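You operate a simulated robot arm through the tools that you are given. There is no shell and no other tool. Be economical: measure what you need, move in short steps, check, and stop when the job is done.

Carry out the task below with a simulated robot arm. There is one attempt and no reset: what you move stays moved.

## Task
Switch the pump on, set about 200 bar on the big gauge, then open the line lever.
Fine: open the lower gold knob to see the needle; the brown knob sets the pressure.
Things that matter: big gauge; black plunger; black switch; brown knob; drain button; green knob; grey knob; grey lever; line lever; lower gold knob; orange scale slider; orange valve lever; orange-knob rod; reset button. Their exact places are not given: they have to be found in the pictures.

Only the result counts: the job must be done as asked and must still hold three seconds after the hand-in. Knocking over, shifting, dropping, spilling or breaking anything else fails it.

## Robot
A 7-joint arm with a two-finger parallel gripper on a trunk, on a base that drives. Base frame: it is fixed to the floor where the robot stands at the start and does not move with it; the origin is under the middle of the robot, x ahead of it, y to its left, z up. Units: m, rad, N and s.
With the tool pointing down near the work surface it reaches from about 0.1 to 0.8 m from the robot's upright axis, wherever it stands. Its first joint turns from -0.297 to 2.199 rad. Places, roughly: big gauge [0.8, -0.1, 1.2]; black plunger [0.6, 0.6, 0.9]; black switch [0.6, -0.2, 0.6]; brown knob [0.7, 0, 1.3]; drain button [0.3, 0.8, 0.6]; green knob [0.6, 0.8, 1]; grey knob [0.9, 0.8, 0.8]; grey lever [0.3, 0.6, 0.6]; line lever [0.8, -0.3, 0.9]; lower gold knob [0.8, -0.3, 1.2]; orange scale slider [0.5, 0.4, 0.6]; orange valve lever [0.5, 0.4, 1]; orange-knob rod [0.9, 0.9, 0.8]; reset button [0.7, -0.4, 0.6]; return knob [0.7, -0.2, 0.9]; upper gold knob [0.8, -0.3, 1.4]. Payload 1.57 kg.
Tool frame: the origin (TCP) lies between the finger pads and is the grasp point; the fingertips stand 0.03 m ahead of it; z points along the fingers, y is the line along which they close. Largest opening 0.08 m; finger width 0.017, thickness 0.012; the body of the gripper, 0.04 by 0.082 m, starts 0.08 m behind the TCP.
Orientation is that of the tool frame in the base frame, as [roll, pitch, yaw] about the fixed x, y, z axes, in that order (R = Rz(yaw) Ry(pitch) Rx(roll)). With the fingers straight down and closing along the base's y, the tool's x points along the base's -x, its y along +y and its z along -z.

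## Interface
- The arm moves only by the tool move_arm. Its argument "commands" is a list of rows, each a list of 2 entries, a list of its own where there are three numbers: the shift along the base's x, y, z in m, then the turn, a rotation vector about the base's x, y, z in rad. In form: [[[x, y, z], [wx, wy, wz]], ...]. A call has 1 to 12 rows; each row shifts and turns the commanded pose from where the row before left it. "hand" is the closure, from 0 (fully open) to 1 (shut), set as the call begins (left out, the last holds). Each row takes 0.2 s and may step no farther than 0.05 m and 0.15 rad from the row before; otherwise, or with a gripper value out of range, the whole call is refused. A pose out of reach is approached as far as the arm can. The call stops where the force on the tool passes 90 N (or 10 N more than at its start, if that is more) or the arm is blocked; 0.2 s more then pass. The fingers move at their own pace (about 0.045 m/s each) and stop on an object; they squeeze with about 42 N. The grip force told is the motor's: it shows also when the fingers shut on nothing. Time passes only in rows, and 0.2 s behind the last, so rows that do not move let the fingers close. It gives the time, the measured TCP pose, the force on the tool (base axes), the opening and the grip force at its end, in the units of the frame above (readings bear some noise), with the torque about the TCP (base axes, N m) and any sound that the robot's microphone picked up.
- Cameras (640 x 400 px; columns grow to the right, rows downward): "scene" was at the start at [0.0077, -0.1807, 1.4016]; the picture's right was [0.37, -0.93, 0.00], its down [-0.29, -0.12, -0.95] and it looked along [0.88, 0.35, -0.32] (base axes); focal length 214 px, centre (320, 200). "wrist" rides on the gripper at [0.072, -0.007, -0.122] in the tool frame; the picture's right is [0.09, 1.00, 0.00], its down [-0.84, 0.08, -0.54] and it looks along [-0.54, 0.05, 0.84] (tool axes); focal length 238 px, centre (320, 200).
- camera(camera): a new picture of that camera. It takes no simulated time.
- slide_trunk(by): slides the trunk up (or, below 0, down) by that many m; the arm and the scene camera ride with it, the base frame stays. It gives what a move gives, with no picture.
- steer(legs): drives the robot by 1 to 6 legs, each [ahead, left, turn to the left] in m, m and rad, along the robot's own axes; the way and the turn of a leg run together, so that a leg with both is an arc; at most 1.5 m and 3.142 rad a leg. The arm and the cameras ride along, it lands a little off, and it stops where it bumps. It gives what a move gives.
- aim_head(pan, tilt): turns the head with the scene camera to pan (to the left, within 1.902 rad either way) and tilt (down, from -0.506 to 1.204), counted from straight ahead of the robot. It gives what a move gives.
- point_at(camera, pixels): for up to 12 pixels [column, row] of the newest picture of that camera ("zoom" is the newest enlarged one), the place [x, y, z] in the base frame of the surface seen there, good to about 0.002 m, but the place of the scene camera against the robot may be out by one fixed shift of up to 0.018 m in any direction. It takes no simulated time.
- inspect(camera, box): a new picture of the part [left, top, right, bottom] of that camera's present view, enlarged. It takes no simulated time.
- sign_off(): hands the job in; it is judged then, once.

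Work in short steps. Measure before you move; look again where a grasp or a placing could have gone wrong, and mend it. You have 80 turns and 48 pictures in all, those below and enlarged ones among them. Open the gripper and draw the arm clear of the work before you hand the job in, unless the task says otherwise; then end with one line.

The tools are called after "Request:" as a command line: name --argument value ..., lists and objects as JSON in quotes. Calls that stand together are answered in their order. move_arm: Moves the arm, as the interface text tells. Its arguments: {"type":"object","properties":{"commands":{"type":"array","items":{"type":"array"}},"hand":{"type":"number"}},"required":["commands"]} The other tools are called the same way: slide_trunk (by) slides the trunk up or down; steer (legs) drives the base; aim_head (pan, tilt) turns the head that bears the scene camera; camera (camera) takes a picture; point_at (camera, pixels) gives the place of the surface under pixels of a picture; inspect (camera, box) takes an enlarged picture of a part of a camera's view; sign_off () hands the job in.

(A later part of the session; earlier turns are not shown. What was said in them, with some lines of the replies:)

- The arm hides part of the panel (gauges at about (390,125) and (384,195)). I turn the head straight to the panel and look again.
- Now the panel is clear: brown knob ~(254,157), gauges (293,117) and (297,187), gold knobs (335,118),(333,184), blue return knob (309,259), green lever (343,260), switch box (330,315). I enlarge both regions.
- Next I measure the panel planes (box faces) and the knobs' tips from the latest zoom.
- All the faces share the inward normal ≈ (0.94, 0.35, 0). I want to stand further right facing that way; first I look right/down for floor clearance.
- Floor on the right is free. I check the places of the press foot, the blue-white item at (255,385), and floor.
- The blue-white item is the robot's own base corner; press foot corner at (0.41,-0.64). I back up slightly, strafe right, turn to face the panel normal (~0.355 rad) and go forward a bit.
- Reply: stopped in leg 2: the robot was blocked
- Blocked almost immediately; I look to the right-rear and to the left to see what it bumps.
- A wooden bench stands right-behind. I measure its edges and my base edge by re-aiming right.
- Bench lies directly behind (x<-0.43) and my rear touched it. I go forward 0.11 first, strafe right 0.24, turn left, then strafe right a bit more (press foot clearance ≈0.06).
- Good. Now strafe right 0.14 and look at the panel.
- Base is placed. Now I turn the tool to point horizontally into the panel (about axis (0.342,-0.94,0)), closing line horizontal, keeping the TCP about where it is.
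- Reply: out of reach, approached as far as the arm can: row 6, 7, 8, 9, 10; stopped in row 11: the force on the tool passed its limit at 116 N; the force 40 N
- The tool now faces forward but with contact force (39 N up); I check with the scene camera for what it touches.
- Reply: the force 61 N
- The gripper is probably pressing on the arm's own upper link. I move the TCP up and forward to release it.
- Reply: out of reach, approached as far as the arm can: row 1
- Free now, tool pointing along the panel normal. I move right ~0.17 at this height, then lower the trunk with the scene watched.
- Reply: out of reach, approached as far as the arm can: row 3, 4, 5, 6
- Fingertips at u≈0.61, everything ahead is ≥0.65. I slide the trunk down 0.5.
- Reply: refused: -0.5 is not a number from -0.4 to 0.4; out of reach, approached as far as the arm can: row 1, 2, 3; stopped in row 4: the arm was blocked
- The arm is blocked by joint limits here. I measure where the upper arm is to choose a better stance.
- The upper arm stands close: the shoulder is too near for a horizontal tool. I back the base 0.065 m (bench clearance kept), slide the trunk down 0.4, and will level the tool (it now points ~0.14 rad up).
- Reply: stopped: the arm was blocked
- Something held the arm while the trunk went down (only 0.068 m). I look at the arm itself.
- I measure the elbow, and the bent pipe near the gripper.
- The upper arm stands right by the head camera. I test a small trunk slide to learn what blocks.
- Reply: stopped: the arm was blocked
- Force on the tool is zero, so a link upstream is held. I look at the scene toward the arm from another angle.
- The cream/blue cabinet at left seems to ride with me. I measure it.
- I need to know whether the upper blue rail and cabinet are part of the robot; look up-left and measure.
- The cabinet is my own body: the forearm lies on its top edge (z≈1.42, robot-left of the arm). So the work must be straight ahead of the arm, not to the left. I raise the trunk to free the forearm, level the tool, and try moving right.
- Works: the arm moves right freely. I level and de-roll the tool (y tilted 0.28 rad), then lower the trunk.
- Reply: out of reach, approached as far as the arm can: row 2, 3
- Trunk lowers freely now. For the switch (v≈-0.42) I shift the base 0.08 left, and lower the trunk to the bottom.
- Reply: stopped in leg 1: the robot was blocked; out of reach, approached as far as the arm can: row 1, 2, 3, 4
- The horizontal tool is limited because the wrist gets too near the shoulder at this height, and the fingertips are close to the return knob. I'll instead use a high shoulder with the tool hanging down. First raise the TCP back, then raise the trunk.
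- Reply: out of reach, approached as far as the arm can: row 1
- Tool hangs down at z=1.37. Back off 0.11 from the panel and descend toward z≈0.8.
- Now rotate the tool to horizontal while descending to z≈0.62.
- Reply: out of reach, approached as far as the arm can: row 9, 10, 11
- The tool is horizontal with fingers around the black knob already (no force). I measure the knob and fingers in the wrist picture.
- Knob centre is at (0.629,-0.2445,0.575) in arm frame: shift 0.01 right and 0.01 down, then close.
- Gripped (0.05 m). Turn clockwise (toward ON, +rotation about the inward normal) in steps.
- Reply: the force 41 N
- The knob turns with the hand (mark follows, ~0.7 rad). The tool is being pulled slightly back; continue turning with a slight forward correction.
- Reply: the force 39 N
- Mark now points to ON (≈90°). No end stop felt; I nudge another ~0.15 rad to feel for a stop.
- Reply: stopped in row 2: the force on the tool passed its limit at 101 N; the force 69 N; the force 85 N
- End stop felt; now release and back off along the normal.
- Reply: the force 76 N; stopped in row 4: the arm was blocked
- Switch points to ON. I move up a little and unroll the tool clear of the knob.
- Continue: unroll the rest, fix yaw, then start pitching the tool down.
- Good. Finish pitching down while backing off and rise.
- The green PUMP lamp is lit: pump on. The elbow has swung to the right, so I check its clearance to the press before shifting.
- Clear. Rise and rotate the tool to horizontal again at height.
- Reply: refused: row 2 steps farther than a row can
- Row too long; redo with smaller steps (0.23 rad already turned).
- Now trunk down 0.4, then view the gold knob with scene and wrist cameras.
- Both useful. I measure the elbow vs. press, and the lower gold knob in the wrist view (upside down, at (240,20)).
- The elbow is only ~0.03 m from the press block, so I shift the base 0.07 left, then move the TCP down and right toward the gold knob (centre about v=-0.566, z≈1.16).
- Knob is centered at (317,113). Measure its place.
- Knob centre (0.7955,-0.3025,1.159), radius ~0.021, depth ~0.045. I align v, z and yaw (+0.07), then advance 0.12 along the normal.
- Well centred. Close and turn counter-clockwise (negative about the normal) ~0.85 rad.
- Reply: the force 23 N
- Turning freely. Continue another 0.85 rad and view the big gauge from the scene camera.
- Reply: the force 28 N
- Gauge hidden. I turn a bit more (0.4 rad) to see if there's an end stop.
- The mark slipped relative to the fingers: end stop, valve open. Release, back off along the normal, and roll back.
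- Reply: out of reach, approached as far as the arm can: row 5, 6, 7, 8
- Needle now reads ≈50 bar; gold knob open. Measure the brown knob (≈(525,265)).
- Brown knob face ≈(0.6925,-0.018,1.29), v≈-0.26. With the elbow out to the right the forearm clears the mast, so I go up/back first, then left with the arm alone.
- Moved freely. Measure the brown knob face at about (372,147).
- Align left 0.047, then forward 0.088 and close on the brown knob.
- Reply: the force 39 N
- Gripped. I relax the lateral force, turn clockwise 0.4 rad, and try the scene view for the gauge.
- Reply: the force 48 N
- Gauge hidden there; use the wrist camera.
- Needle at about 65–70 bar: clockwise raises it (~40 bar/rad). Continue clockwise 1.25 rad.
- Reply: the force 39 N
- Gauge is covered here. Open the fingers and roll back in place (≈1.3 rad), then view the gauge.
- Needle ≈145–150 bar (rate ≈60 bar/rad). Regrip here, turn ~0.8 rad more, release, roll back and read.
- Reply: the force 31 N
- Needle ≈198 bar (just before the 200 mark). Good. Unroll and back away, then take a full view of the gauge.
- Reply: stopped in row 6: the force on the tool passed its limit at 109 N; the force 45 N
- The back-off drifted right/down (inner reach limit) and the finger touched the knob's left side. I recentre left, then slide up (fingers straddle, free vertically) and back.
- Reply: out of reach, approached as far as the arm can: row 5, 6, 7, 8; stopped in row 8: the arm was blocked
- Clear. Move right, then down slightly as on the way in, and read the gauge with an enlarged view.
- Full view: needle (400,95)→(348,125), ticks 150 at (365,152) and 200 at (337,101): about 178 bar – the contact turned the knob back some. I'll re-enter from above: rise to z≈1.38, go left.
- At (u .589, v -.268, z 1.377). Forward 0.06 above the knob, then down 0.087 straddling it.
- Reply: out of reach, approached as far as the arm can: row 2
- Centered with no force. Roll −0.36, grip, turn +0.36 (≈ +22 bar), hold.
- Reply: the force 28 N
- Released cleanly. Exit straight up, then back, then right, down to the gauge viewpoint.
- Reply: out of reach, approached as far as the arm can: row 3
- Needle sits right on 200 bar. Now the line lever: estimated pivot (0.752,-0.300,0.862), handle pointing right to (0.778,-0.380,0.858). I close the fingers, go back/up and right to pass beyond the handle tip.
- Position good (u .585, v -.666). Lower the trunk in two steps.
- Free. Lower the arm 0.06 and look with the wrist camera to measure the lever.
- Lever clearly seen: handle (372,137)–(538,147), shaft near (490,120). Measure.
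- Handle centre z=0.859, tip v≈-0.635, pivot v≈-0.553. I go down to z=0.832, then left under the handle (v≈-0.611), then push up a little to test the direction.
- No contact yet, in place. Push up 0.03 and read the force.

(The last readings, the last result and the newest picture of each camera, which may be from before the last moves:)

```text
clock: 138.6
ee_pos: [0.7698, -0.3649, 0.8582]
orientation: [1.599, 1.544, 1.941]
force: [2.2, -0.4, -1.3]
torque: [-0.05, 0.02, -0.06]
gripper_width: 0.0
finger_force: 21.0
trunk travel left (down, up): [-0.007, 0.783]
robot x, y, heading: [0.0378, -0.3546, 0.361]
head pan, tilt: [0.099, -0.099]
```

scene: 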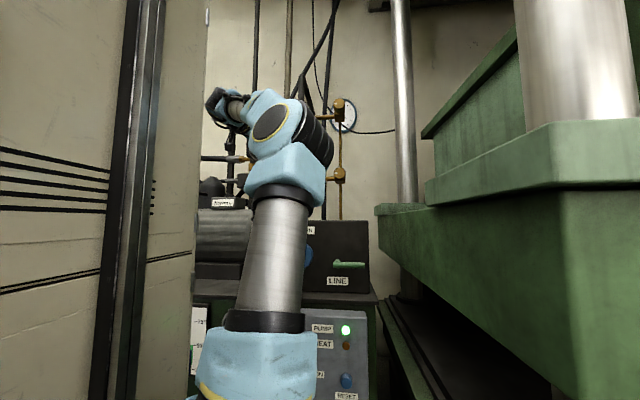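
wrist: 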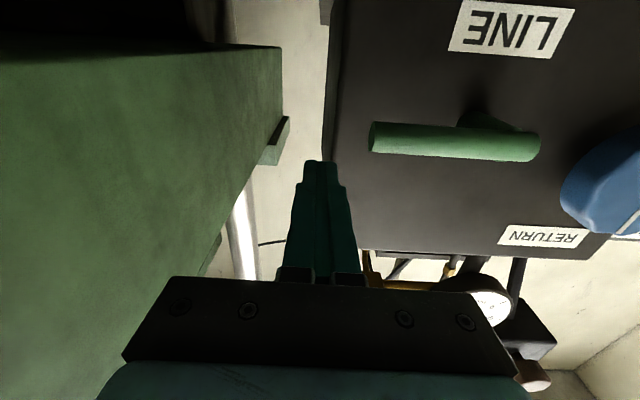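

Light force – the lever yields upward. Follow the arc to vertical.

Request:
move_arm --commands '[[[0, -0.001, 0.0145], [0, 0, 0]], [[-0.0025, 0.0068, 0.014], [0, 0, 0]], [[-0.0025, 0.0068, 0.014], [0, 0, 0]], [[-0.003, 0.008, 0.008], [0, 0, 0]], [[-0.003, 0.008, 0.006], [0, 0, 0]], [[-0.0033, 0.009, 0.003], [0, 0, 0]]]'

```text
clock: 140.0
ee_pos: [0.7555, -0.3269, 0.9197]
orientation: [1.597, 1.545, 1.937]
force: [1.2, -1.0, -0.8]
torque: [0.0, -0.02, -0.02]
gripper_width: 0.0002
finger_force: 21.3
trunk travel left (down, up): [-0.007, 0.783]
robot x, y, heading: [0.0389, -0.3568, 0.36]
head pan, tilt: [0.099, -0.099]
```

Keep pushing left gently to find the end stop.

Request:
move_arm --commands '[[[-0.0018, 0.0047, 0], [0, 0, 0]], [[-0.0018, 0.0047, 0], [0, 0, 0]], [[0, 0, 0], [0, 0, 0]]]'

```text
clock: 140.8
ee_pos: [0.755, -0.3252, 0.9189]
orientation: [1.608, 1.54, 1.939]
force: [21.3, -40.6, 8.8]
torque: [-0.2, -0.22, -0.69]
gripper_width: 0.0
finger_force: 21.6
trunk travel left (down, up): [-0.007, 0.783]
robot x, y, heading: [0.0363, -0.3564, 0.358]
head pan, tilt: [0.099, -0.099]
```

End stop reached (≈45 N). Back off to the right, then up with the trunk, clear of everything.

Request:
move_arm --commands '[[[0.007, -0.019, 0], [0, 0, 0]], [[0.012, -0.033, 0], [0, 0, 0]], [[0.012, -0.033, 0], [0, 0, 0]], [[0.002, -0.01, 0.02], [0, 0, 0]]]' --hand 0.3

Request:
slide_trunk --by 0.31

Request:
inspect --camera "scene" --box '[230, 130, 390, 290]'

```text
clock: 141.8
ee_pos: [0.781, -0.4123, 0.9401]
orientation: [1.567, 1.544, 1.912]
force: [-0.5, 0.4, 0.2]
torque: [-0.04, -0.01, 0.01]
gripper_width: 0.0557
finger_force: 0.1
trunk travel left (down, up): [-0.007, 0.783]
robot x, y, heading: [0.0351, -0.3524, 0.358]
head pan, tilt: [0.099, -0.099]
```

```text
clock: 144.8
ee_pos: [0.7824, -0.4115, 1.2496]
orientation: [1.597, 1.545, 1.937]
force: [-0.5, -1.3, -0.6]
torque: [-0.01, 0.02, 0.01]
gripper_width: 0.0561
finger_force: 0.1
trunk travel left (down, up): [-0.317, 0.473]
robot x, y, heading: [0.0332, -0.3544, 0.355]
head pan, tilt: [0.099, -0.099]
```

```text
2.50 times, centred on (310, 210) of scene
5 turns are left
```

zoom: 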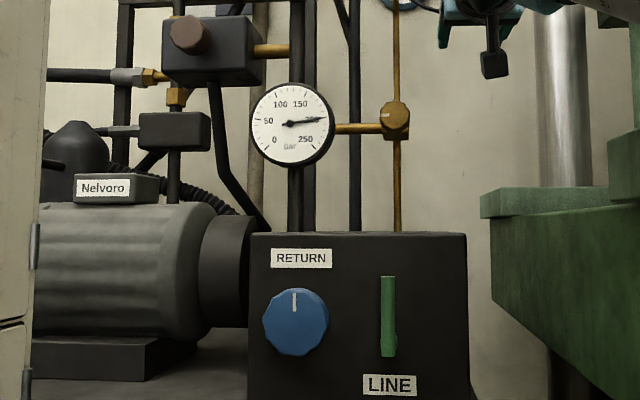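

Gauge still reads 200 bar, the lever stands vertical (open), pump lamp was on. I open the gripper fully and lift clear.

Request:
move_arm --commands '[[[0, 0, 0.03], [0, 0, 0]], [[0, 0, 0.03], [0, 0, 0]], [[0, 0, 0], [0, 0, 0]]]' --hand 0

Request:
slide_trunk --by 0.25

```text
clock: 145.7
ee_pos: [0.7815, -0.4139, 1.3085]
orientation: [1.596, 1.544, 1.937]
force: [0.3, 0.3, 0.2]
torque: [0.0, 0.0, 0.01]
gripper_width: 0.0801
finger_force: 0.1
trunk travel left (down, up): [-0.317, 0.473]
robot x, y, heading: [0.0343, -0.3571, 0.358]
head pan, tilt: [0.099, -0.099]
```

```text
clock: 148.2
ee_pos: [0.7819, -0.4146, 1.5594]
orientation: [1.594, 1.544, 1.937]
force: [-0.9, 0.3, -0.2]
torque: [0.02, 0.01, 0.02]
gripper_width: 0.0799
finger_force: 0.1
trunk travel left (down, up): [-0.567, 0.223]
robot x, y, heading: [0.0326, -0.3543, 0.354]
head pan, tilt: [0.099, -0.099]
4 turns are left
```

The gripper is open and the arm is clear of the panel, so I hand the job in.

Request:
sign_off

```text
The job is handed in.
```

The pump is on, the big gauge reads about 200 bar with the lower gold knob open, and the line lever is open (vertical, against its stop). I handed the job in with the gripper open and the arm clear.
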